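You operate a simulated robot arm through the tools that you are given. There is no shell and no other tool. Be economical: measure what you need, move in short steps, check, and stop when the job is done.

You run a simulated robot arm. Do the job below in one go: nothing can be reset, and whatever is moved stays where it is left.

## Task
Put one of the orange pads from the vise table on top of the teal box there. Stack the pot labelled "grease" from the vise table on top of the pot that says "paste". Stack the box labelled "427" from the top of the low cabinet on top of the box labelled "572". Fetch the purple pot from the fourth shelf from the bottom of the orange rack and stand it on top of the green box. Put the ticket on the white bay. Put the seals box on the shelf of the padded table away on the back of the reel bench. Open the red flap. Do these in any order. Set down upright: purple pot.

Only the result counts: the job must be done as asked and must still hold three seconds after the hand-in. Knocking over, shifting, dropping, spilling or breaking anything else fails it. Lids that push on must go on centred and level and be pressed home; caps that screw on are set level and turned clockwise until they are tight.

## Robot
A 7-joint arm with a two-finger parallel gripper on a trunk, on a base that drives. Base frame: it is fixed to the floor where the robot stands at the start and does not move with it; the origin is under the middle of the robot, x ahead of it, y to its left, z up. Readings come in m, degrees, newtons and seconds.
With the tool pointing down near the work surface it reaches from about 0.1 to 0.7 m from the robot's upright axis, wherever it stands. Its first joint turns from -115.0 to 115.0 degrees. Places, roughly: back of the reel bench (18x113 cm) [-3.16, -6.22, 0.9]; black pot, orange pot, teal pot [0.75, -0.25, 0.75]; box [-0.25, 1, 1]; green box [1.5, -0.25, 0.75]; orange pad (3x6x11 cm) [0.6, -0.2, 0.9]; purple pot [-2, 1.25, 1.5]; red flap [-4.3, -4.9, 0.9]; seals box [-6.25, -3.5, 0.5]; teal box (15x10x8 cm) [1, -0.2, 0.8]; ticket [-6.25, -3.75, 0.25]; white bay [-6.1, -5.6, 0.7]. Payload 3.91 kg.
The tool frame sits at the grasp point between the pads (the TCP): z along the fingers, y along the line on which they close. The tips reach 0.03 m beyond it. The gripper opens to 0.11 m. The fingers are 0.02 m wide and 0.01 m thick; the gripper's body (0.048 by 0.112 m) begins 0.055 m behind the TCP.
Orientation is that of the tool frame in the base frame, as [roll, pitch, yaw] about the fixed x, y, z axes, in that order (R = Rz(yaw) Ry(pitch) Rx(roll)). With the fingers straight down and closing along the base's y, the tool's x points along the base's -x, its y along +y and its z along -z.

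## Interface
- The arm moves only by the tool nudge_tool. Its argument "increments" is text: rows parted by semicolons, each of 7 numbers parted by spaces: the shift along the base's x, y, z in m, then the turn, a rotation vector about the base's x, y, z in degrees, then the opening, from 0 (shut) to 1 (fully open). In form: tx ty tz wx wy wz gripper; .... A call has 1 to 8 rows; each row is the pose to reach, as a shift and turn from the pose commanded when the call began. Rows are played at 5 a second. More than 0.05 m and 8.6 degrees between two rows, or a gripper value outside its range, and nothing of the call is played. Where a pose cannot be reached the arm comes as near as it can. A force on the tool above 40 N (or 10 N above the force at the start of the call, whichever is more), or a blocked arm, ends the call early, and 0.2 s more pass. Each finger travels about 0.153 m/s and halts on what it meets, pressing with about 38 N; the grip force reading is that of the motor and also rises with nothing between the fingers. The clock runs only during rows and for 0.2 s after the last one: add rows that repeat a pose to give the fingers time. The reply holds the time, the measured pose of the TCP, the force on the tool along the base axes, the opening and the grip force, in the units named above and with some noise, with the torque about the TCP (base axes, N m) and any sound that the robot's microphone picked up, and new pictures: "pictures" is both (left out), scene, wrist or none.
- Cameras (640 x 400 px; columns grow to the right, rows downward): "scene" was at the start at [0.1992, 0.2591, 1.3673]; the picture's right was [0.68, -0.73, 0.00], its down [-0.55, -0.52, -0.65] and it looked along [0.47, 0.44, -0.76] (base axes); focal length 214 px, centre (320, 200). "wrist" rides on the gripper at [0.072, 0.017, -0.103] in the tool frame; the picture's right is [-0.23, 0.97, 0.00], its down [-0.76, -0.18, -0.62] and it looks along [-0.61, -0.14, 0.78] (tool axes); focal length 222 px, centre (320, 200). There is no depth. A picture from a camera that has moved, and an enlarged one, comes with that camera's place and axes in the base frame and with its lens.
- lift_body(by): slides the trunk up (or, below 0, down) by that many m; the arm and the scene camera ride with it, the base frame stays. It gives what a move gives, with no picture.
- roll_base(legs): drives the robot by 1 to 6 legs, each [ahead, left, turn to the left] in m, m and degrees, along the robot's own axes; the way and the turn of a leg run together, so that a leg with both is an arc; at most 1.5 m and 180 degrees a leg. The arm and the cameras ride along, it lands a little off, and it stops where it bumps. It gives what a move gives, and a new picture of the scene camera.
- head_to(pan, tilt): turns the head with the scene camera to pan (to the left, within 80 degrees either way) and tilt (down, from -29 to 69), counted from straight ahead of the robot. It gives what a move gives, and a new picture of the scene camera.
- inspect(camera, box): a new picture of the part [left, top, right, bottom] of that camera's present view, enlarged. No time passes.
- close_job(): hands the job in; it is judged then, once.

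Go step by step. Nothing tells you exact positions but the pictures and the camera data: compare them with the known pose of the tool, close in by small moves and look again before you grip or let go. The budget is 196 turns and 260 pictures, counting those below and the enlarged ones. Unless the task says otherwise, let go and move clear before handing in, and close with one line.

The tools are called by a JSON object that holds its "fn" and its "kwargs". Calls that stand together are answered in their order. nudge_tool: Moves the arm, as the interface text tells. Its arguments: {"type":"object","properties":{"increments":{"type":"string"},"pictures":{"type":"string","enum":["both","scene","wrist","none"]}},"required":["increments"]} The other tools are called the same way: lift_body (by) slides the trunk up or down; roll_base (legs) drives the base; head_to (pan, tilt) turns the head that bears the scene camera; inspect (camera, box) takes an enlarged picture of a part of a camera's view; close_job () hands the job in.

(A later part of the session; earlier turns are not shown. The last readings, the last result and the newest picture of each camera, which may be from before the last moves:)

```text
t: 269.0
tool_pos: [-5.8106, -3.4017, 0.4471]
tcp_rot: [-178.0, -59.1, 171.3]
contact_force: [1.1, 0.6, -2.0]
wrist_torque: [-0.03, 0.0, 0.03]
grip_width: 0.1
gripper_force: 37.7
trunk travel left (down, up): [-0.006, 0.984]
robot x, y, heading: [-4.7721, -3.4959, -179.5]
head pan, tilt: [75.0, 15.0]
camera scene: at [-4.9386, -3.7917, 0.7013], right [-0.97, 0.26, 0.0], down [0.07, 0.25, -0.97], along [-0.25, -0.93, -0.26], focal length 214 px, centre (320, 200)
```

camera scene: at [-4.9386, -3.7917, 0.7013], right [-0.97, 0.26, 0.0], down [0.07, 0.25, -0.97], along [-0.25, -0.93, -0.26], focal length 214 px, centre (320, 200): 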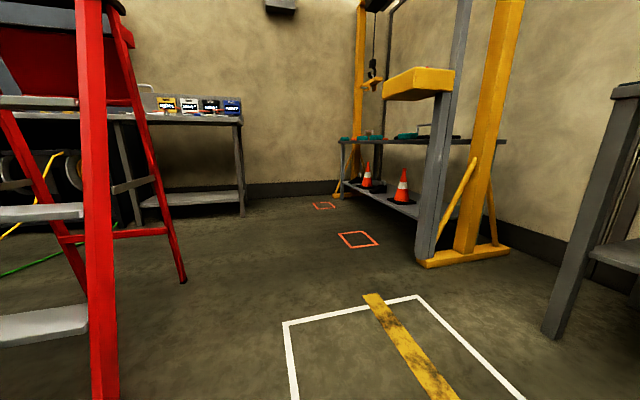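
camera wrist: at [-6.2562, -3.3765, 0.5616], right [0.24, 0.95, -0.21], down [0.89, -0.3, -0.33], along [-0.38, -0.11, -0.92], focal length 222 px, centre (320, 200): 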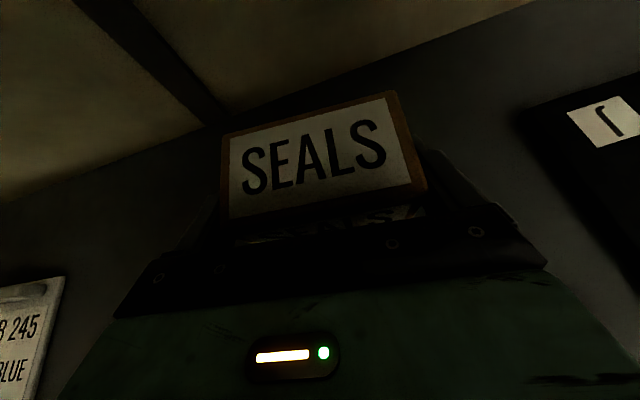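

{"fn": "lift_body", "kwargs": {"by": 0.4}}

{"fn": "lift_body", "kwargs": {"by": 0.2}}

{"fn": "roll_base", "kwargs": {"legs": [[0.15, 0, 70]]}}

{"fn": "head_to", "kwargs": {"pan": 25, "tilt": 20}}

```text
t: 272.8
tool_pos: [-5.8112, -3.4014, 0.8471]
tcp_rot: [-178.0, -59.1, 171.5]
contact_force: [0.1, -0.2, -1.8]
wrist_torque: [0.0, -0.02, 0.0]
grip_width: 0.0999
gripper_force: 37.9
trunk travel left (down, up): [-0.406, 0.584]
robot x, y, heading: [-4.7719, -3.4985, -180.0]
head pan, tilt: [75.0, 15.0]
```

```text
t: 275.0
tool_pos: [-5.8118, -3.4029, 1.0472]
tcp_rot: [-178.0, -59.1, 171.3]
contact_force: [0.4, 0.3, -2.1]
wrist_torque: [0.03, -0.01, 0.0]
grip_width: 0.1
gripper_force: 37.7
trunk travel left (down, up): [-0.606, 0.384]
robot x, y, heading: [-4.7755, -3.4989, -180.0]
head pan, tilt: [75.0, 15.0]
```

```text
t: 278.5
tool_pos: [-5.3249, -4.5253, 1.0476]
tcp_rot: [-178.0, -59.1, -118.0]
contact_force: [0.1, 0.5, -2.6]
wrist_torque: [0.01, -0.03, 0.0]
grip_width: 0.0996
gripper_force: 38.2
trunk travel left (down, up): [-0.606, 0.384]
robot x, y, heading: [-4.8886, -3.5768, -109.5]
head pan, tilt: [75.0, 15.0]
camera scene: at [-4.665, -3.833, 1.3013], right [-0.56, -0.83, 0.0], down [-0.21, 0.15, -0.97], along [0.8, -0.55, -0.26], focal length 214 px, centre (320, 200)
```

scene: 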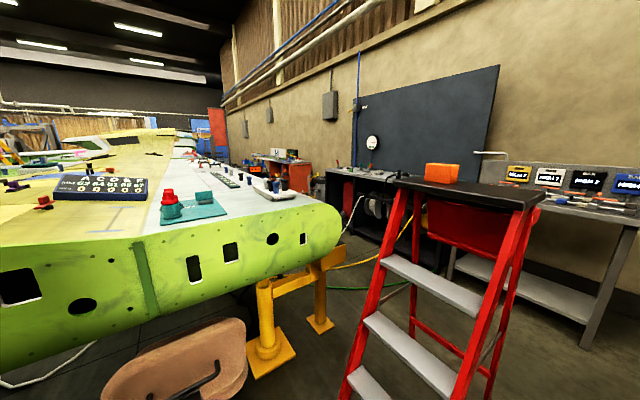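

```text
t: 279.6
tool_pos: [-5.3246, -4.5265, 1.0465]
tcp_rot: [-177.9, -59.1, -118.1]
contact_force: [0.8, 0.3, -1.6]
wrist_torque: [0.04, 0.01, 0.0]
grip_width: 0.1
gripper_force: 38.0
trunk travel left (down, up): [-0.606, 0.384]
robot x, y, heading: [-4.887, -3.5761, -109.3]
head pan, tilt: [25.0, 20.0]
camera scene: at [-4.7329, -3.873, 1.2931], right [-1.0, -0.1, 0.0], down [-0.03, 0.34, -0.94], along [0.09, -0.94, -0.34], focal length 214 px, centre (320, 200)
```

scene: 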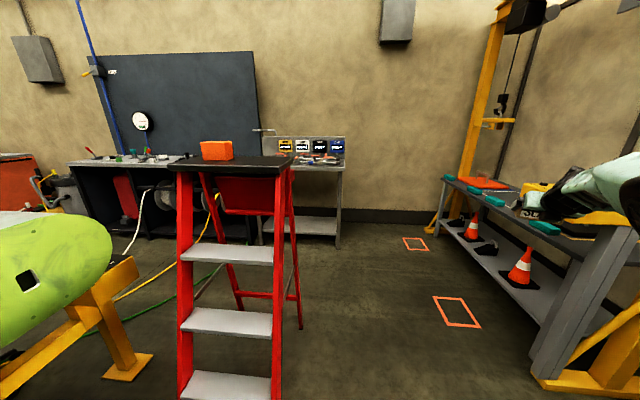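

The ladder carries a red panel (likely the flap) and the reel bench is behind it by the south wall. I fold the arm in before driving through the corridor south of the ladder.

{"fn": "nudge_tool", "kwargs": {"increments": "0.016 0.045 0.005 0 0 0 0.5; 0.032 0.09 0.01 0 0 0 0.5; 0.047 0.135 0.02 0 0 0 0.5; 0.063 0.18 0.03 0 0 0 0.5; 0.079 0.224 0.04 0 0 0 0.5; 0.095 0.268 0.05 0 0 0 0.5; 0.11 0.313 0.06 0 0 0 0.5; 0.126 0.356 0.07 0 0 0 0.5", "pictures": "none"}}

{"fn": "inspect", "kwargs": {"camera": "scene", "box": [160, 120, 360, 260]}}

{"fn": "inspect", "kwargs": {"camera": "scene", "box": [400, 120, 640, 280]}}

```text
t: 281.4
tool_pos: [-5.2006, -4.1698, 1.1148]
tcp_rot: [-178.0, -59.0, -118.2]
contact_force: [0.1, -0.6, -3.0]
wrist_torque: [0.05, -0.03, 0.02]
grip_width: 0.0999
gripper_force: 38.3
trunk travel left (down, up): [-0.606, 0.384]
robot x, y, heading: [-4.8898, -3.5795, -109.5]
head pan, tilt: [25.0, 20.0]
```

```text
2.86 times, centred on (260, 190) of scene
camera zoom: at [-4.7332, -3.8734, 1.293], right [-1.0, -0.1, 0.0], down [-0.03, 0.34, -0.94], along [0.09, -0.94, -0.34], focal length 613 px, centre (491, 229)
```

zoom: 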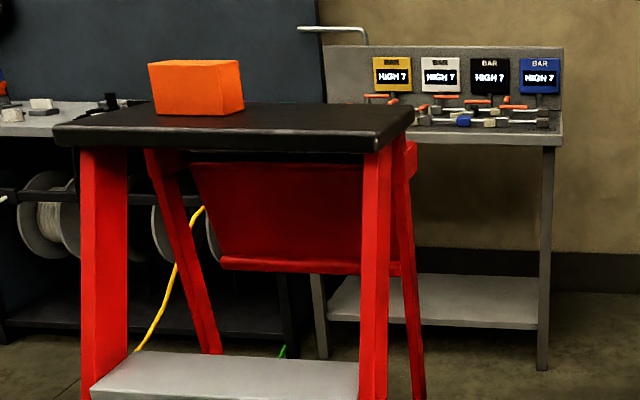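

```text
2.50 times, centred on (520, 200) of scene
camera zoom: at [-4.7332, -3.8734, 1.293], right [-1.0, -0.1, 0.0], down [-0.03, 0.34, -0.94], along [0.09, -0.94, -0.34], focal length 536 px, centre (-180, 200)
```

zoom: 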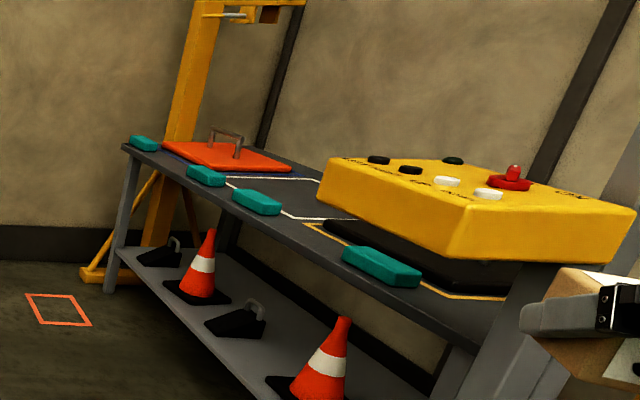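

The white-outlined bay is on the gantry bench; the red flap is the panel folded behind the ladder. I raise the trunk and drive around the ladder's south side.

{"fn": "lift_body", "kwargs": {"by": 0.3}}

{"fn": "roll_base", "kwargs": {"legs": [[0, 0, 19.5], [1.2, -0.05, 0], [0.55, 0, 0], [0, 0, 90]]}}

{"fn": "head_to", "kwargs": {"pan": -10, "tilt": 30}}

```text
t: 284.4
tool_pos: [-5.2007, -4.1689, 1.4145]
tcp_rot: [-178.1, -59.1, -118.1]
contact_force: [0.4, 0.2, -2.2]
wrist_torque: [0.0, -0.02, 0.0]
grip_width: 0.0998
gripper_force: 37.8
trunk travel left (down, up): [-0.906, 0.084]
robot x, y, heading: [-4.8899, -3.575, -109.5]
head pan, tilt: [25.0, 20.0]
```

```text
t: 298.1
tool_pos: [-4.2998, -5.4164, 1.4148]
tcp_rot: [-178.0, -59.1, -10.2]
contact_force: [-0.6, -0.4, -2.5]
wrist_torque: [-0.01, 0.05, 0.0]
grip_width: 0.1001
gripper_force: 38.1
trunk travel left (down, up): [-0.906, 0.084]
robot x, y, heading: [-4.9564, -5.3021, -1.5]
head pan, tilt: [25.0, 20.0]
camera scene: at [-4.7248, -5.0622, 1.5931], right [0.4, -0.92, 0.0], down [-0.31, -0.14, -0.94], along [0.86, 0.38, -0.34], focal length 214 px, centre (320, 200)
```

scene: 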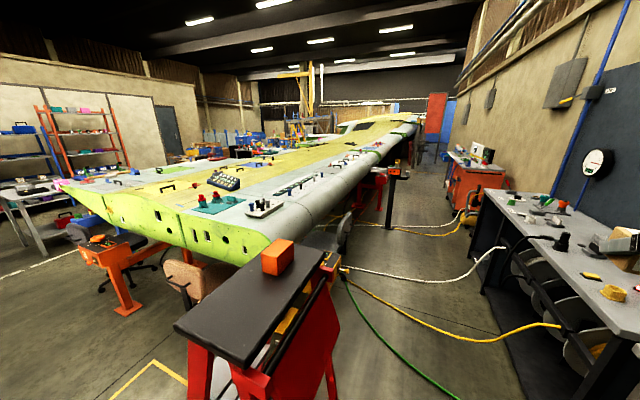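

```text
t: 299.1
tool_pos: [-4.3, -5.4166, 1.4155]
tcp_rot: [-178.1, -59.1, -10.3]
contact_force: [1.0, 0.8, -2.3]
wrist_torque: [0.0, 0.03, 0.0]
grip_width: 0.0997
gripper_force: 38.5
trunk travel left (down, up): [-0.906, 0.084]
robot x, y, heading: [-4.9579, -5.304, -1.7]
head pan, tilt: [-10.0, 30.0]
camera scene: at [-4.7215, -5.1173, 1.5771], right [-0.2, -0.98, 0.0], down [-0.49, 0.1, -0.87], along [0.85, -0.17, -0.5], focal length 214 px, centre (320, 200)
```

scene: 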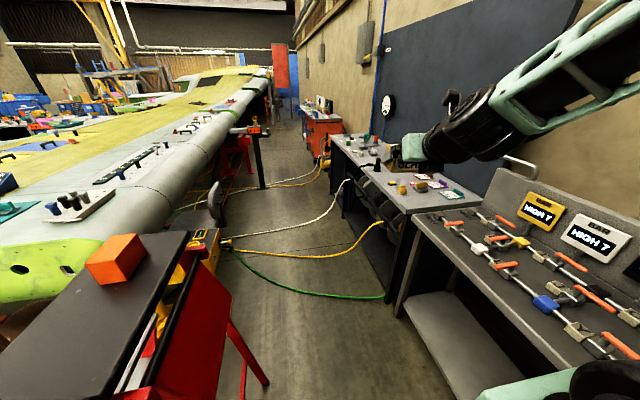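

The corridor is clear up to the hoses. I advance beside the ladder, keeping short of the green hose.

{"fn": "roll_base", "kwargs": {"legs": [[0.8, -0.02, 1.7]]}}

{"fn": "head_to", "kwargs": {"pan": -50, "tilt": 30}}

{"fn": "inspect", "kwargs": {"camera": "scene", "box": [180, 120, 420, 280]}}

```text
t: 303.2
tool_pos: [-3.5257, -5.4428, 1.4152]
tcp_rot: [-178.0, -59.1, -9.5]
contact_force: [0.0, -0.8, -1.9]
wrist_torque: [0.0, 0.01, -0.01]
grip_width: 0.0998
gripper_force: 37.8
trunk travel left (down, up): [-0.906, 0.084]
robot x, y, heading: [-4.1846, -5.3321, -0.6]
head pan, tilt: [-10.0, 30.0]
camera scene: at [-3.9508, -5.1483, 1.5771], right [-0.19, -0.98, 0.0], down [-0.49, 0.09, -0.87], along [0.85, -0.16, -0.5], focal length 214 px, centre (320, 200)
```

scene: 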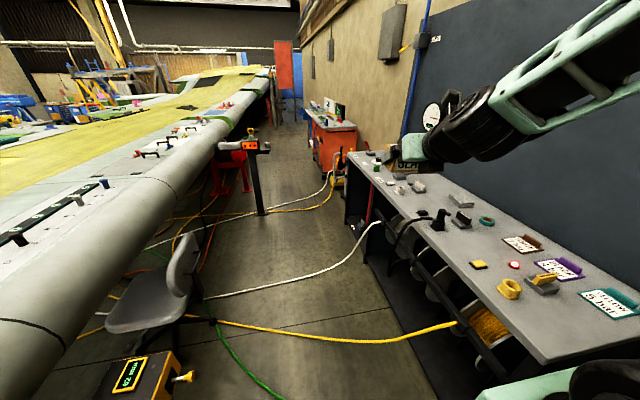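

```text
t: 304.3
tool_pos: [-3.5251, -5.4421, 1.4156]
tcp_rot: [-177.9, -59.0, -9.5]
contact_force: [0.5, -0.7, -2.4]
wrist_torque: [0.02, 0.05, 0.03]
grip_width: 0.0999
gripper_force: 37.9
trunk travel left (down, up): [-0.906, 0.084]
robot x, y, heading: [-4.184, -5.3348, -0.6]
head pan, tilt: [-50.0, 30.0]
camera scene: at [-3.9822, -5.2015, 1.5771], right [-0.77, -0.63, 0.0], down [-0.32, 0.39, -0.87], along [0.55, -0.67, -0.5], focal length 214 px, centre (320, 200)
```

scene: 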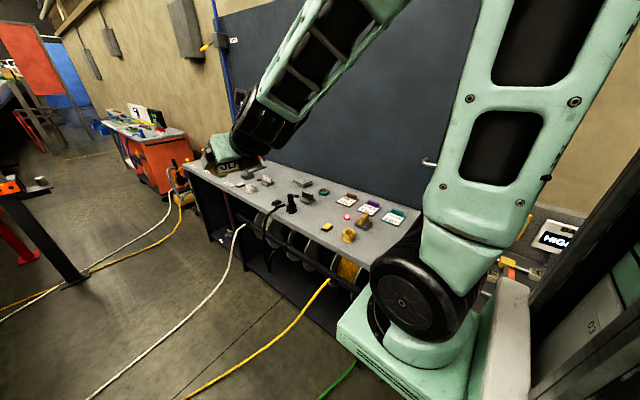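

```text
2.50 times, centred on (300, 200) of scene
camera zoom: at [-3.9822, -5.2015, 1.5771], right [-0.77, -0.63, 0.0], down [-0.32, 0.39, -0.87], along [0.55, -0.67, -0.5], focal length 536 px, centre (370, 200)
```

zoom: 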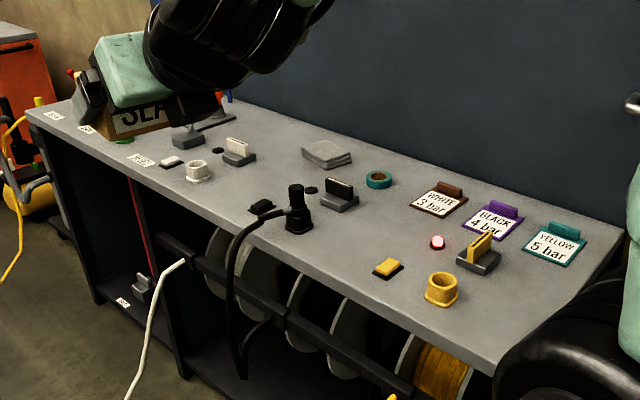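

The free part of the bench's back strip is around x≈-2.77 (between the grey pile and the dark tool), which needs me further east across the thin floor hoses. I go gently and check for any bump.

{"fn": "roll_base", "kwargs": {"legs": [[0.35, 0, 0.3]]}}

```text
t: 306.6
tool_pos: [-3.1709, -5.443, 1.4145]
tcp_rot: [-178.0, -59.1, -9.2]
contact_force: [0.3, 0.6, -2.7]
wrist_torque: [0.01, 0.02, 0.0]
grip_width: 0.0995
gripper_force: 38.1
trunk travel left (down, up): [-0.906, 0.084]
robot x, y, heading: [-3.8311, -5.3393, -0.2]
head pan, tilt: [-50.0, 30.0]
camera scene: at [-3.6289, -5.2041, 1.5771], right [-0.77, -0.64, 0.0], down [-0.32, 0.39, -0.87], along [0.55, -0.67, -0.5], focal length 214 px, centre (320, 200)
```

scene: 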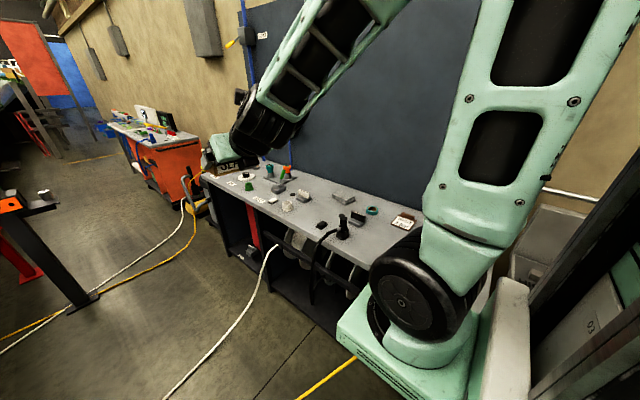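

No bump over the green hose. I continue.

{"fn": "roll_base", "kwargs": {"legs": [[0.55, 0, 0]]}}

{"fn": "inspect", "kwargs": {"camera": "scene", "box": [200, 130, 440, 290]}}

```text
t: 309.9
tool_pos: [-2.5968, -5.4595, 1.4154]
tcp_rot: [-178.0, -59.1, -10.0]
contact_force: [-0.6, 0.2, -1.4]
wrist_torque: [-0.01, 0.0, -0.03]
grip_width: 0.0999
gripper_force: 37.7
trunk travel left (down, up): [-0.906, 0.084]
robot x, y, heading: [-3.2539, -5.3485, -1.4]
head pan, tilt: [-50.0, 30.0]
camera scene: at [-3.051, -5.2153, 1.5771], right [-0.78, -0.63, 0.0], down [-0.31, 0.39, -0.87], along [0.54, -0.68, -0.5], focal length 214 px, centre (320, 200)
```

scene: 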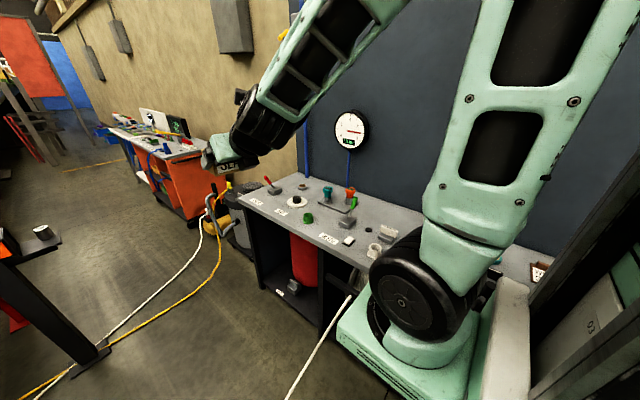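

```text
2.50 times, centred on (320, 210) of scene
camera zoom: at [-3.051, -5.2153, 1.5771], right [-0.78, -0.63, 0.0], down [-0.31, 0.39, -0.87], along [0.54, -0.68, -0.5], focal length 536 px, centre (320, 175)
```

zoom: 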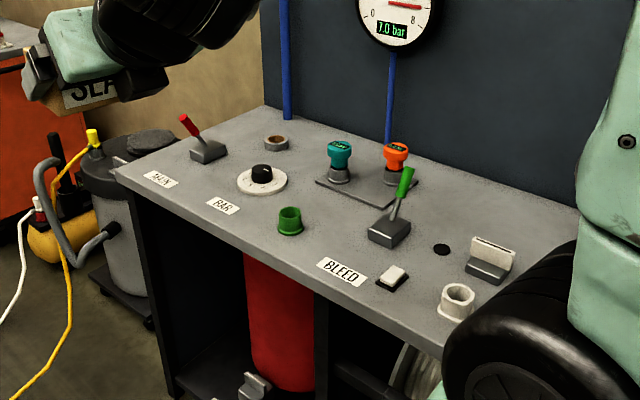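

The spot near (-2.69,-6.22) on the back strip is free. I drive 0.3 m more, then swing the arm to the right at height.

{"fn": "roll_base", "kwargs": {"legs": [[0.3, 0.01, 1.0]]}}

{"fn": "nudge_tool", "kwargs": {"increments": "0.0059 -0.0456 0 0 0 -6.33 0.5; 0.0067 -0.0918 0 0 0 -12.66 0.5; 0.0024 -0.1377 0 0 0 -18.99 0.5; -0.0069 -0.1829 0 0 0 -25.32 0.5; -0.0212 -0.2268 0 0 0 -31.65 0.5; -0.0402 -0.2689 0 0 0 -37.98 0.5; -0.0637 -0.3086 0 0 0 -44.31 0.5; -0.0915 -0.3455 0 0 0 -50.64 0.5", "pictures": "none"}}

```text
t: 311.9
tool_pos: [-2.2905, -5.4422, 1.4152]
tcp_rot: [-178.0, -59.2, -9.0]
contact_force: [-0.5, 0.4, -2.6]
wrist_torque: [-0.02, 0.05, 0.02]
grip_width: 0.1
gripper_force: 37.8
trunk travel left (down, up): [-0.906, 0.084]
robot x, y, heading: [-2.9519, -5.3432, -0.4]
head pan, tilt: [-50.0, 30.0]
camera scene: at [-2.7489, -5.2056, 1.5771], right [-0.77, -0.64, 0.0], down [-0.32, 0.38, -0.87], along [0.55, -0.67, -0.5], focal length 214 px, centre (320, 200)
```

scene: 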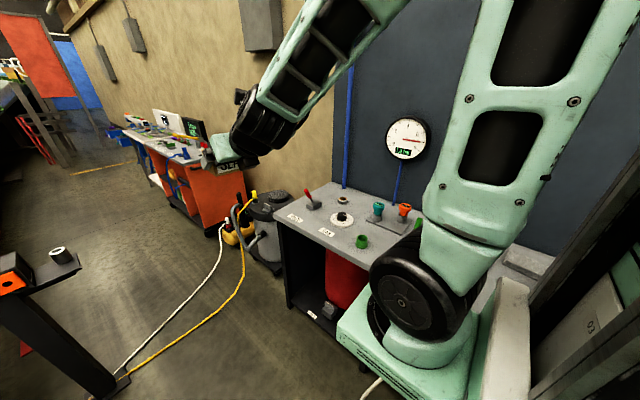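

```text
t: 313.7
tool_pos: [-2.3772, -5.7883, 1.4174]
tcp_rot: [-178.0, -59.0, -59.7]
contact_force: [0.9, -0.1, -1.6]
wrist_torque: [0.01, 0.0, -0.06]
grip_width: 0.0998
gripper_force: 37.7
trunk travel left (down, up): [-0.906, 0.084]
robot x, y, heading: [-2.9542, -5.3442, -0.1]
head pan, tilt: [-50.0, 30.0]
```

{"fn": "nudge_tool", "kwargs": {"increments": "-0.0316 -0.0336 0 0 0 -6.52 0.5; -0.0668 -0.0635 0 0 0 -13.04 0.5; -0.105 -0.0893 0 0 0 -19.56 0.5; -0.1459 -0.1107 0 0 0 -26.08 0.5; -0.1889 -0.1276 0 0 0 -32.6 0.5; -0.23 -0.13 0 0 0 -32.6 0.5; -0.27 -0.13 0 0 0 -32.6 0.5; -0.31 -0.13 0 0 0 -32.6 0.5", "pictures": "both"}}

```text
t: 315.5
tool_pos: [-2.6922, -5.9159, 1.4157]
tcp_rot: [-178.1, -59.0, -92.1]
contact_force: [0.7, 0.1, -2.0]
wrist_torque: [0.02, 0.0, -0.02]
grip_width: 0.0995
gripper_force: 38.4
trunk travel left (down, up): [-0.906, 0.084]
robot x, y, heading: [-2.9493, -5.3399, -0.4]
head pan, tilt: [-50.0, 30.0]
camera scene: at [-2.7483, -5.2057, 1.577], right [-0.77, -0.64, 0.0], down [-0.32, 0.38, -0.87], along [0.55, -0.67, -0.5], focal length 214 px, centre (320, 200)
camera wrist: at [-2.7123, -5.8646, 1.5304], right [-0.97, 0.12, -0.21], down [0.19, 0.92, -0.33], along [0.15, -0.36, -0.92], focal length 222 px, centre (320, 200)
```

scene: 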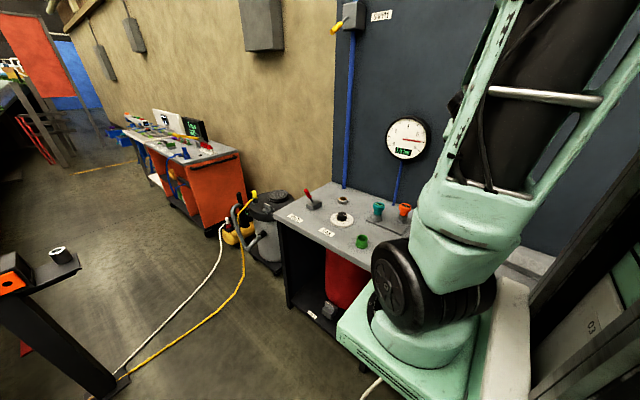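
wrist: 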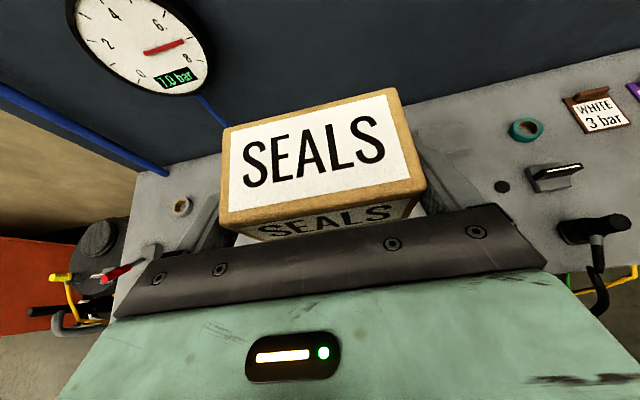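

The tool points at the back wall over the bench. I lower the trunk and move forward over the strip.

{"fn": "lift_body", "kwargs": {"by": -0.26}}

{"fn": "nudge_tool", "kwargs": {"increments": "0 -0.045 0 0 0 0 0.5; 0 -0.09 0 0 0 0 0.5; 0 -0.135 0 0 0 0 0.5; 0 -0.18 0 0 0 0 0.5; 0 -0.225 0 0 0 0 0.5; 0 -0.265 0 0 0 0 0.5; 0 -0.288 0 0 0 0 0.5", "pictures": "wrist"}}

{"fn": "head_to", "kwargs": {"pan": -65, "tilt": 35}}

```text
t: 318.2
tool_pos: [-2.6931, -5.9169, 1.1568]
tcp_rot: [-178.0, -59.0, -92.2]
contact_force: [0.7, -0.5, -2.2]
wrist_torque: [0.01, -0.03, 0.0]
grip_width: 0.0999
gripper_force: 38.3
trunk travel left (down, up): [-0.646, 0.344]
robot x, y, heading: [-2.9486, -5.3439, -0.0]
head pan, tilt: [-50.0, 30.0]
```

```text
t: 319.8
tool_pos: [-2.6914, -6.2056, 1.1572]
tcp_rot: [-178.0, -59.0, -92.1]
contact_force: [0.8, 0.3, -1.8]
wrist_torque: [0.05, 0.0, 0.02]
grip_width: 0.0998
gripper_force: 37.7
trunk travel left (down, up): [-0.646, 0.344]
robot x, y, heading: [-2.951, -5.3434, 0.0]
head pan, tilt: [-50.0, 30.0]
camera wrist: at [-2.7116, -6.1539, 1.2723], right [-0.97, 0.12, -0.21], down [0.19, 0.92, -0.33], along [0.16, -0.36, -0.92], focal length 222 px, centre (320, 200)
```

wrist: 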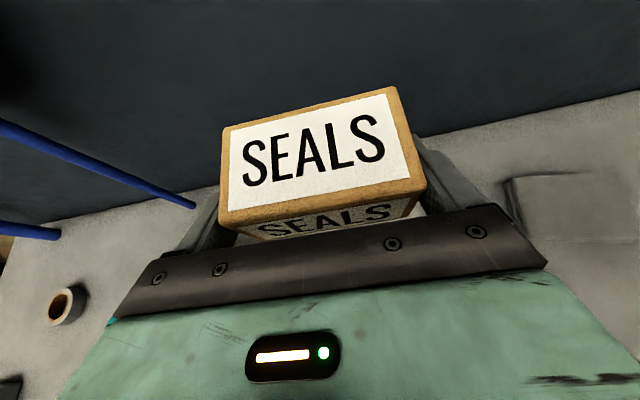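

```text
t: 320.6
tool_pos: [-2.6911, -6.2058, 1.1579]
tcp_rot: [-178.1, -58.9, -92.2]
contact_force: [-0.4, 0.5, -1.8]
wrist_torque: [0.09, 0.01, -0.01]
grip_width: 0.0999
gripper_force: 37.3
trunk travel left (down, up): [-0.646, 0.344]
robot x, y, heading: [-2.9503, -5.3486, -0.3]
head pan, tilt: [-65.0, 35.0]
camera scene: at [-2.7696, -5.2162, 1.3093], right [-0.91, -0.42, 0.0], down [-0.24, 0.52, -0.82], along [0.34, -0.74, -0.57], focal length 214 px, centre (320, 200)
```

scene: 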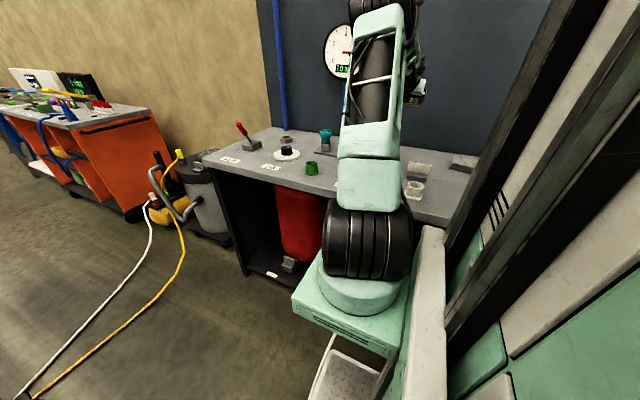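

Over the strip. I lower with the trunk.

{"fn": "lift_body", "kwargs": {"by": -0.195}}

{"fn": "inspect", "kwargs": {"camera": "wrist", "box": [0, 0, 640, 400]}}

{"fn": "inspect", "kwargs": {"camera": "scene", "box": [340, 20, 500, 140]}}

```text
t: 322.7
tool_pos: [-2.692, -6.2063, 0.9625]
tcp_rot: [-177.9, -59.0, -92.2]
contact_force: [-0.2, 0.3, -2.0]
wrist_torque: [0.01, 0.01, 0.0]
grip_width: 0.0999
gripper_force: 37.9
trunk travel left (down, up): [-0.451, 0.539]
robot x, y, heading: [-2.952, -5.3414, -0.1]
head pan, tilt: [-65.0, 35.0]
```

```text
1.00 times, centred on (320, 200) of wrist (not enlarged: the box is as wide or as high as the picture)
camera zoom: at [-2.7121, -6.1537, 1.0774], right [-0.97, 0.13, -0.21], down [0.19, 0.92, -0.33], along [0.15, -0.36, -0.92], focal length 222 px, centre (320, 200)
```

zoom: 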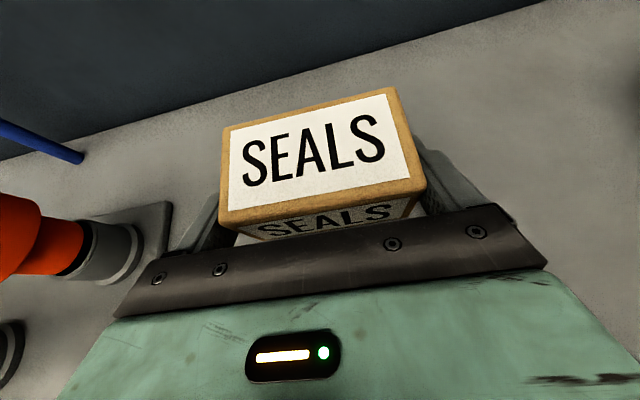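

```text
3.33 times, centred on (420, 80) of scene
camera zoom: at [-2.7697, -5.2162, 1.1143], right [-0.91, -0.42, 0.0], down [-0.24, 0.52, -0.82], along [0.34, -0.74, -0.57], focal length 715 px, centre (-13, 600)
```

zoom: 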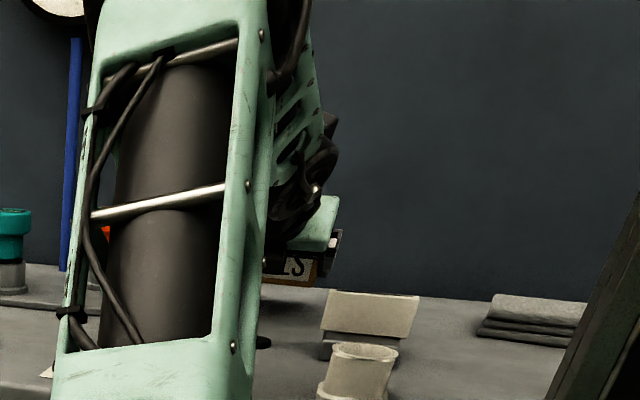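

{"fn": "lift_body", "kwargs": {"by": -0.02}}

{"fn": "lift_body", "kwargs": {"by": -0.006}}

{"fn": "lift_body", "kwargs": {"by": -0.004}}

```text
t: 323.4
tool_pos: [-2.6927, -6.2064, 0.9422]
tcp_rot: [-178.0, -59.0, -92.3]
contact_force: [-0.1, -0.1, -2.2]
wrist_torque: [0.0, 0.0, 0.02]
grip_width: 0.1
gripper_force: 37.7
trunk travel left (down, up): [-0.431, 0.559]
robot x, y, heading: [-2.9512, -5.3416, -0.0]
head pan, tilt: [-65.0, 35.0]
```

```text
t: 323.9
tool_pos: [-2.6919, -6.2057, 0.9374]
tcp_rot: [-177.9, -58.9, -92.3]
contact_force: [0.0, -0.4, -1.8]
wrist_torque: [0.0, 0.0, -0.02]
grip_width: 0.0999
gripper_force: 38.3
trunk travel left (down, up): [-0.425, 0.565]
robot x, y, heading: [-2.9533, -5.3423, 0.1]
head pan, tilt: [-65.0, 35.0]
```

```text
t: 324.5
tool_pos: [-2.6913, -6.2059, 0.9317]
tcp_rot: [-177.9, -59.0, -92.2]
contact_force: [1.2, 0.4, -1.9]
wrist_torque: [0.03, -0.02, 0.04]
grip_width: 0.0997
gripper_force: 37.8
trunk travel left (down, up): [-0.421, 0.569]
robot x, y, heading: [-2.9524, -5.3429, -0.3]
head pan, tilt: [-65.0, 35.0]
```

{"fn": "lift_body", "kwargs": {"by": -0.004}}

{"fn": "lift_body", "kwargs": {"by": -0.003}}

{"fn": "inspect", "kwargs": {"camera": "scene", "box": [380, 60, 460, 120]}}

```text
t: 325.0
tool_pos: [-2.6914, -6.2076, 0.9289]
tcp_rot: [-178.0, -59.1, -92.2]
contact_force: [0.0, -0.2, -0.1]
wrist_torque: [-0.1, 0.12, 0.06]
grip_width: 0.1
gripper_force: 38.3
trunk travel left (down, up): [-0.417, 0.573]
robot x, y, heading: [-2.9508, -5.3377, -0.1]
head pan, tilt: [-65.0, 35.0]
```

```text
t: 325.5
tool_pos: [-2.691, -6.2069, 0.9283]
tcp_rot: [-178.2, -59.4, -92.1]
contact_force: [2.1, -0.7, 14.9]
wrist_torque: [0.28, 0.78, -0.02]
grip_width: 0.0999
gripper_force: 37.9
trunk travel left (down, up): [-0.414, 0.576]
robot x, y, heading: [-2.9516, -5.3397, -0.1]
head pan, tilt: [-65.0, 35.0]
```

```text
6.67 times, centred on (420, 90) of scene
camera zoom: at [-2.7698, -5.2156, 1.0775], right [-0.91, -0.42, 0.0], down [-0.24, 0.52, -0.82], along [0.34, -0.74, -0.57], focal length 1430 px, centre (-347, 933)
```

zoom: 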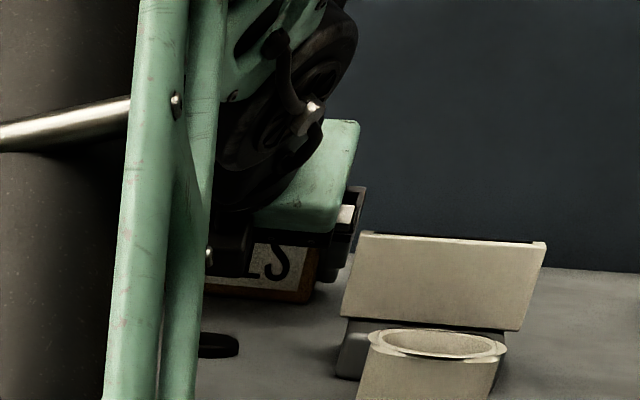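

The box rests on the bench. I open fully and back out along the tool axis.

{"fn": "nudge_tool", "kwargs": {"increments": "0 0 0.001 0 0 0 0.95; 0 0 0.001 0 0 0 1; 0 0 0.001 0 0 0 1; 0 0.02 0.013 0 0 0 1; 0 0.045 0.028 0 0 0 1; 0 0.075 0.046 0 0 0 1; 0 0.11 0.07 0 0 0 1; 0 0.145 0.1 0 0 0 1", "pictures": "wrist"}}

```text
t: 327.3
tool_pos: [-2.6943, -6.0614, 1.0247]
tcp_rot: [-178.0, -59.0, -92.3]
contact_force: [-0.2, -0.9, -0.3]
wrist_torque: [-0.02, 0.02, 0.0]
grip_width: 0.1098
gripper_force: 0.0
trunk travel left (down, up): [-0.414, 0.576]
robot x, y, heading: [-2.9477, -5.3435, -0.0]
head pan, tilt: [-65.0, 35.0]
camera wrist: at [-2.713, -6.0093, 1.1404], right [-0.97, 0.13, -0.21], down [0.19, 0.92, -0.33], along [0.15, -0.36, -0.92], focal length 222 px, centre (320, 200)
```

wrist: 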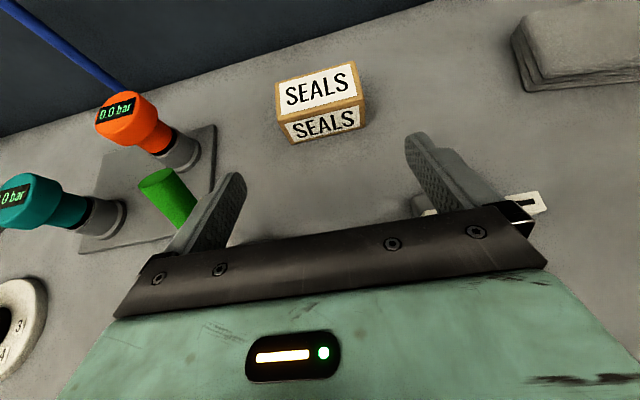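

The seals box stands on the back strip. I raise the trunk and reverse west, looking left at the ladder and its red flap.

{"fn": "lift_body", "kwargs": {"by": 0.38}}

{"fn": "nudge_tool", "kwargs": {"increments": "0 0.04 0 0 0 0 1; 0 0.08 0 0 0 0 1; 0 0.12 0 0 0 0 1", "pictures": "none"}}

{"fn": "head_to", "kwargs": {"pan": 70, "tilt": 25}}

{"fn": "roll_base", "kwargs": {"legs": [[-1.25, 0.01, 0]]}}

```text
t: 331.0
tool_pos: [-2.6938, -6.0618, 1.4059]
tcp_rot: [-178.0, -59.2, -92.3]
contact_force: [0.1, 0.4, 0.1]
wrist_torque: [0.0, 0.01, -0.01]
grip_width: 0.11
gripper_force: 0.0
trunk travel left (down, up): [-0.794, 0.196]
robot x, y, heading: [-2.948, -5.3431, -0.2]
head pan, tilt: [-65.0, 35.0]
```

```text
t: 331.8
tool_pos: [-2.6904, -5.9427, 1.4068]
tcp_rot: [-178.1, -59.1, -92.3]
contact_force: [-0.4, -0.8, 0.3]
wrist_torque: [-0.01, 0.01, 0.06]
grip_width: 0.11
gripper_force: 0.1
trunk travel left (down, up): [-0.794, 0.196]
robot x, y, heading: [-2.9521, -5.3432, -0.4]
head pan, tilt: [-65.0, 35.0]
```

```text
t: 333.9
tool_pos: [-2.6913, -5.9427, 1.4077]
tcp_rot: [-177.9, -59.0, -92.3]
contact_force: [-0.7, 0.1, -0.1]
wrist_torque: [0.04, 0.0, -0.01]
grip_width: 0.1099
gripper_force: 0.1
trunk travel left (down, up): [-0.794, 0.196]
robot x, y, heading: [-2.9503, -5.3441, -0.2]
head pan, tilt: [70.0, 25.0]
camera scene: at [-2.7748, -5.0497, 1.4731], right [0.94, -0.35, 0.0], down [-0.15, -0.4, -0.91], along [0.31, 0.85, -0.42], focal length 214 px, centre (320, 200)
```

scene: 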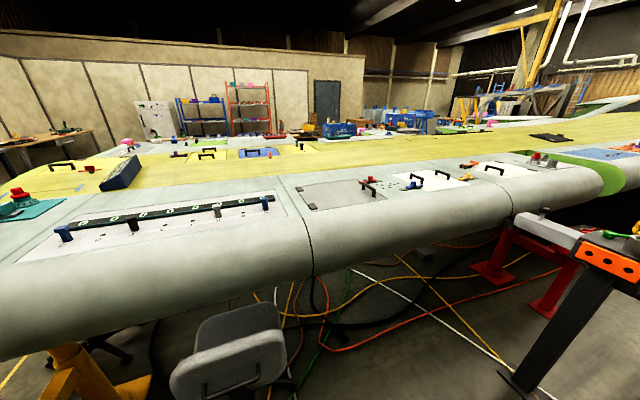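

```text
t: 340.1
tool_pos: [-3.9042, -5.9274, 1.4063]
tcp_rot: [-177.9, -59.1, -92.2]
contact_force: [0.6, 0.3, -0.3]
wrist_torque: [0.03, -0.02, -0.04]
grip_width: 0.1101
gripper_force: 0.0
trunk travel left (down, up): [-0.794, 0.196]
robot x, y, heading: [-4.1667, -5.3293, -0.2]
head pan, tilt: [70.0, 25.0]
camera scene: at [-3.9905, -5.0354, 1.4731], right [0.94, -0.34, 0.0], down [-0.15, -0.4, -0.91], along [0.31, 0.85, -0.42], focal length 214 px, centre (320, 200)
```

scene: 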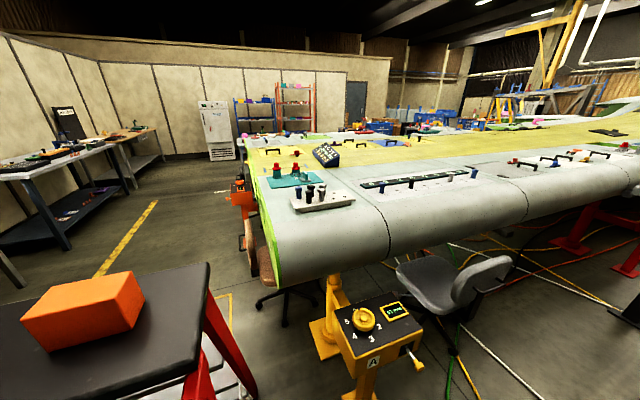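

{"fn": "head_to", "kwargs": {"pan": 35, "tilt": 35}}

{"fn": "roll_base", "kwargs": {"legs": [[-0.85, 0, 0]]}}

{"fn": "inspect", "kwargs": {"camera": "scene", "box": [200, 150, 440, 400]}}

```text
t: 341.1
tool_pos: [-3.9039, -5.9282, 1.4066]
tcp_rot: [-178.0, -59.1, -92.1]
contact_force: [-0.1, 0.3, 0.3]
wrist_torque: [0.0, 0.02, -0.04]
grip_width: 0.1101
gripper_force: 0.1
trunk travel left (down, up): [-0.794, 0.196]
robot x, y, heading: [-4.1653, -5.3268, -0.4]
head pan, tilt: [35.0, 35.0]
camera scene: at [-3.95, -5.0715, 1.4573], right [0.57, -0.82, 0.0], down [-0.47, -0.33, -0.82], along [0.67, 0.47, -0.57], focal length 214 px, centre (320, 200)
```

scene: 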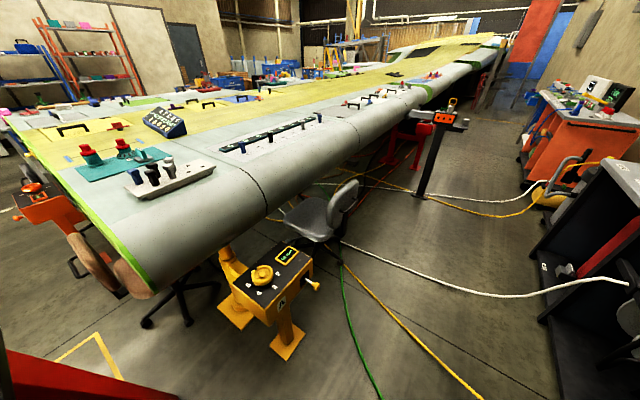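

```text
t: 345.7
tool_pos: [-4.7685, -5.9236, 1.4066]
tcp_rot: [-178.1, -59.1, -92.7]
contact_force: [-0.8, 0.3, -0.6]
wrist_torque: [-0.01, 0.05, -0.03]
grip_width: 0.1098
gripper_force: 0.0
trunk travel left (down, up): [-0.794, 0.196]
robot x, y, heading: [-5.0245, -5.3258, -0.7]
head pan, tilt: [35.0, 35.0]
camera scene: at [-4.805, -5.0671, 1.4573], right [0.56, -0.83, 0.0], down [-0.47, -0.32, -0.82], along [0.68, 0.46, -0.57], focal length 214 px, centre (320, 200)
```

scene: 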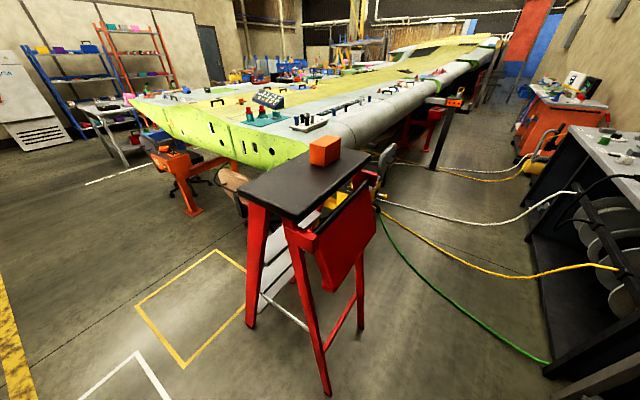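

```text
1.60 times, centred on (320, 275) of scene
camera zoom: at [-4.805, -5.0671, 1.4573], right [0.56, -0.83, 0.0], down [-0.47, -0.32, -0.82], along [0.68, 0.46, -0.57], focal length 343 px, centre (320, 80)
```

zoom: 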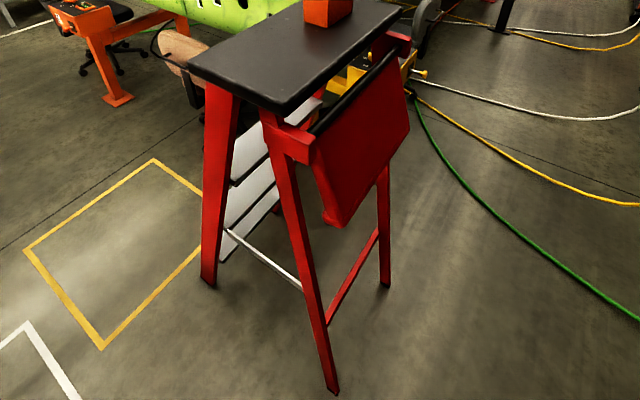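

The red flap is the ladder's rear pail shelf, hinged on the black rod at about (y -4.84, z 1.08) and hanging down to z≈0.84. I take a side-on look along +x to measure its profile.

{"fn": "roll_base", "kwargs": {"legs": [[-0.25, 0.28, 0.7]]}}

{"fn": "lift_body", "kwargs": {"by": -0.38}}

{"fn": "head_to", "kwargs": {"pan": 0, "tilt": 10}}

{"fn": "inspect", "kwargs": {"camera": "scene", "box": [260, 120, 420, 260]}}

```text
t: 348.0
tool_pos: [-4.9969, -5.637, 1.4069]
tcp_rot: [-178.0, -59.0, -91.2]
contact_force: [-0.2, -0.1, 0.2]
wrist_torque: [0.0, -0.01, 0.01]
grip_width: 0.1101
gripper_force: 0.1
trunk travel left (down, up): [-0.794, 0.196]
robot x, y, heading: [-5.2665, -5.0368, 0.7]
head pan, tilt: [35.0, 35.0]
camera scene: at [-5.0565, -4.7815, 1.4573], right [0.58, -0.81, 0.0], down [-0.47, -0.34, -0.82], along [0.66, 0.48, -0.57], focal length 214 px, centre (320, 200)
```

scene: 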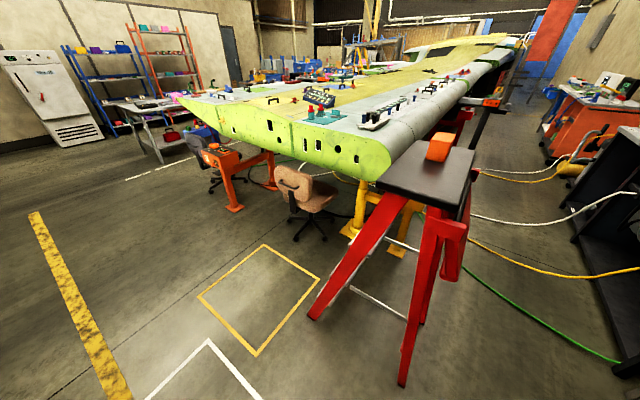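

```text
t: 351.7
tool_pos: [-4.9968, -5.6368, 1.0274]
tcp_rot: [-178.0, -59.2, -91.2]
contact_force: [-0.3, 0.2, -0.3]
wrist_torque: [-0.02, 0.04, 0.02]
grip_width: 0.1103
gripper_force: 0.1
trunk travel left (down, up): [-0.414, 0.576]
robot x, y, heading: [-5.2673, -5.0405, 0.7]
head pan, tilt: [35.0, 35.0]
```

```text
t: 352.7
tool_pos: [-4.9982, -5.6374, 1.0279]
tcp_rot: [-178.0, -59.1, -91.1]
contact_force: [-0.1, 0.1, -0.1]
wrist_torque: [-0.01, 0.0, 0.03]
grip_width: 0.1102
gripper_force: 0.0
trunk travel left (down, up): [-0.414, 0.576]
robot x, y, heading: [-5.2679, -5.0436, 0.9]
head pan, tilt: [0.0, 10.0]
camera scene: at [-5.035, -4.8316, 1.1174], right [0.01, -1.0, 0.0], down [-0.17, 0.0, -0.98], along [0.98, 0.01, -0.17], focal length 214 px, centre (320, 200)
```

scene: 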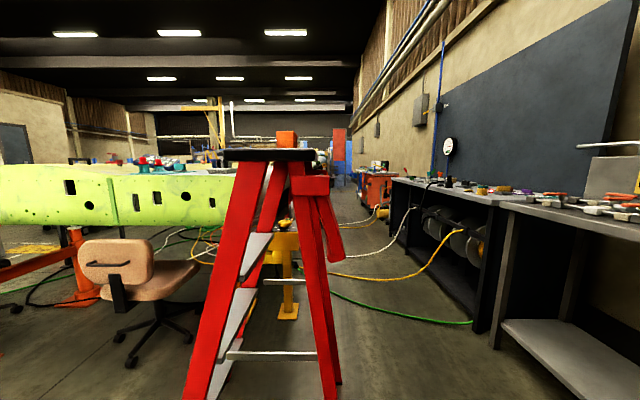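

```text
2.86 times, centred on (340, 190) of scene
camera zoom: at [-5.035, -4.8316, 1.1174], right [0.01, -1.0, 0.0], down [-0.17, 0.0, -0.98], along [0.98, 0.01, -0.17], focal length 613 px, centre (263, 229)
```

zoom: 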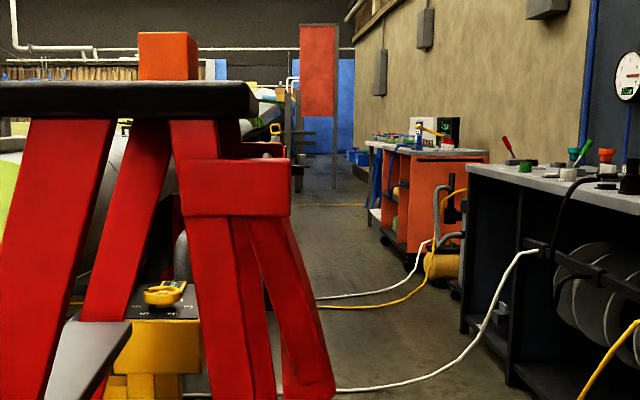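

The side view shows the flap is a tray about 4.5–5 cm thick, leaning ~13° outward, with a ~2.5 cm gap to the leg at its bottom. My plan: point the tool east, cage the tray's west edge near its bottom with the fingers, and swing it outward and up. I reposition and swing the arm east.

{"fn": "roll_base", "kwargs": {"legs": [[-0.06, 0.35, -0.9]]}}

{"fn": "nudge_tool", "kwargs": {"increments": "0.0471 0.0046 0 0 0 6.5 0.6; 0.0933 0.0145 0 0 0 13 0.6; 0.1382 0.0295 0 0 0 19.5 0.6; 0.181 0.0495 0 0 0 26 0.6; 0.2213 0.0743 0 0 0 32.5 0.6; 0.2585 0.1034 0 0 0 39 0.6; 0.2922 0.1366 0 0 0 45.5 0.6; 0.3219 0.1734 0 0 0 52 0.6", "pictures": "none"}}

{"fn": "nudge_tool", "kwargs": {"increments": "0.0241 0.0375 0 0 0 6.13 0.6; 0.044 0.0774 0 0 0 12.26 0.6; 0.0595 0.1192 0 0 0 18.39 0.6; 0.0705 0.1624 0 0 0 24.52 0.6; 0.0768 0.2066 0 0 0 30.65 0.6; 0.0783 0.2512 0 0 0 36.8 0.6", "pictures": "both"}}

```text
t: 354.4
tool_pos: [-5.0029, -5.4468, 1.0274]
tcp_rot: [-178.1, -59.1, -90.0]
contact_force: [-0.1, 0.2, 0.0]
wrist_torque: [-0.01, 0.01, 0.0]
grip_width: 0.1097
gripper_force: 0.1
trunk travel left (down, up): [-0.414, 0.576]
robot x, y, heading: [-5.2902, -4.857, 2.3]
head pan, tilt: [0.0, 10.0]
stopped in leg 1: the robot was blocked; the commanded pose is now the measured one
camera scene: at [-5.0594, -4.6419, 1.1174], right [0.04, -1.0, 0.0], down [-0.17, -0.01, -0.98], along [0.98, 0.04, -0.17], focal length 214 px, centre (320, 200)
```

scene: 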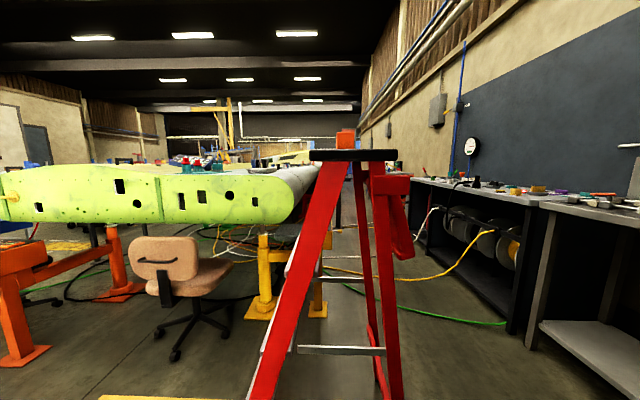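

```text
t: 356.2
tool_pos: [-4.6798, -5.2732, 1.0274]
tcp_rot: [-177.9, -59.1, -38.0]
contact_force: [-0.5, -0.2, 0.3]
wrist_torque: [-0.02, -0.02, 0.02]
grip_width: 0.0659
gripper_force: 0.0
trunk travel left (down, up): [-0.414, 0.576]
robot x, y, heading: [-5.2883, -4.8571, 1.9]
head pan, tilt: [0.0, 10.0]
```

```text
t: 357.6
tool_pos: [-4.6063, -5.0227, 1.0299]
tcp_rot: [-177.9, -59.1, -1.1]
contact_force: [-0.3, -0.8, 0.5]
wrist_torque: [0.01, -0.01, 0.04]
grip_width: 0.0662
gripper_force: 0.1
trunk travel left (down, up): [-0.414, 0.576]
robot x, y, heading: [-5.2924, -4.8592, 1.8]
head pan, tilt: [0.0, 10.0]
camera scene: at [-5.0594, -4.642, 1.1174], right [0.04, -1.0, 0.0], down [-0.17, -0.01, -0.98], along [0.98, 0.04, -0.17], focal length 214 px, centre (320, 200)
camera wrist: at [-4.66, -5.0419, 1.145], right [-0.11, -0.97, -0.21], down [-0.93, 0.17, -0.33], along [0.36, 0.16, -0.92], focal length 222 px, centre (320, 200)
```

scene: 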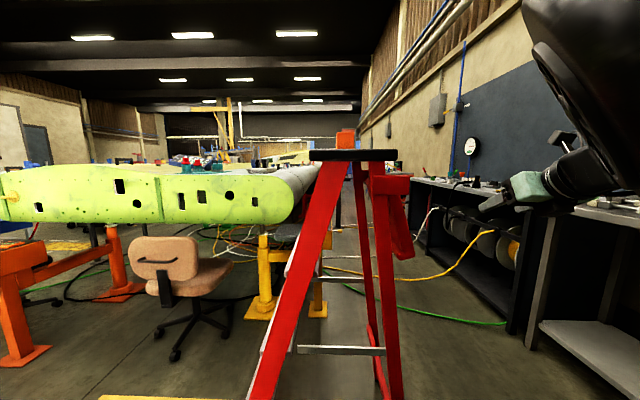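
wrist: 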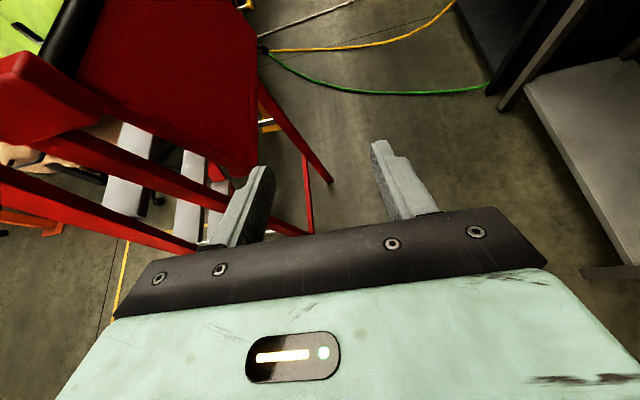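

{"fn": "inspect", "kwargs": {"camera": "wrist", "box": [0, 0, 340, 250]}}

{"fn": "inspect", "kwargs": {"camera": "scene", "box": [320, 140, 450, 280]}}

```text
1.60 times, centred on (170, 125) of wrist
camera zoom: at [-4.66, -5.0419, 1.145], right [-0.11, -0.97, -0.21], down [-0.93, 0.17, -0.33], along [0.36, 0.16, -0.92], focal length 355 px, centre (560, 320)
```

zoom: 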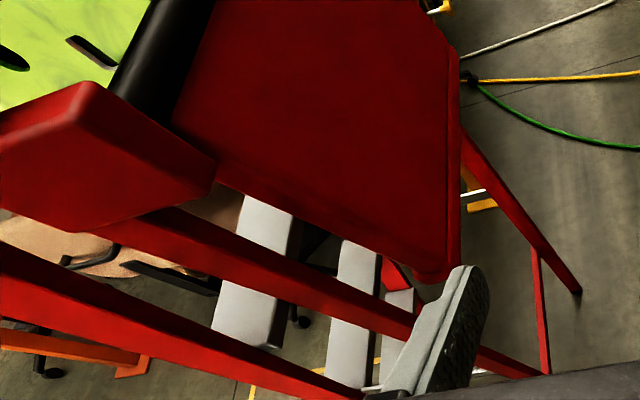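

```text
2.86 times, centred on (385, 210) of scene
camera zoom: at [-5.0594, -4.642, 1.1174], right [0.04, -1.0, 0.0], down [-0.17, -0.01, -0.98], along [0.98, 0.04, -0.17], focal length 613 px, centre (134, 171)
```

zoom: 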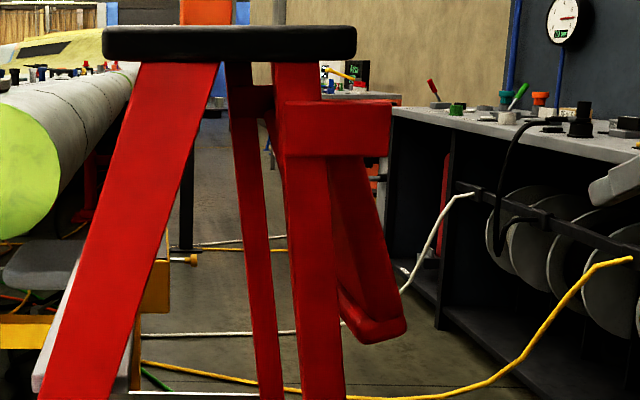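

The flap is a thin plate with a lip; its bottom-west corner is at (-4.478,-4.874,0.855), and the leg is ~5 cm north of it, so there's room for a finger behind it. I try bringing the tool to horizontal.

{"fn": "nudge_tool", "kwargs": {"increments": "-0.02 0 0 0 -7.75 0 0.6; -0.04 0 0 0 -15.5 0 0.6; -0.06 0 0 0 -23.25 0 0.6; -0.06 0 0 0 -31 0 0.6; -0.06 0 0 0 -31 0 0.6", "pictures": "none"}}

```text
t: 358.8
tool_pos: [-4.6595, -5.0205, 1.0312]
tcp_rot: [-84.0, -89.4, -94.9]
contact_force: [-0.1, 0.5, 0.8]
wrist_torque: [0.0, 0.0, -0.01]
grip_width: 0.0661
gripper_force: 0.0
out of reach, approached as far as the arm can: row 4, 5
trunk travel left (down, up): [-0.414, 0.576]
robot x, y, heading: [-5.2855, -4.857, 1.8]
head pan, tilt: [0.0, 10.0]
```

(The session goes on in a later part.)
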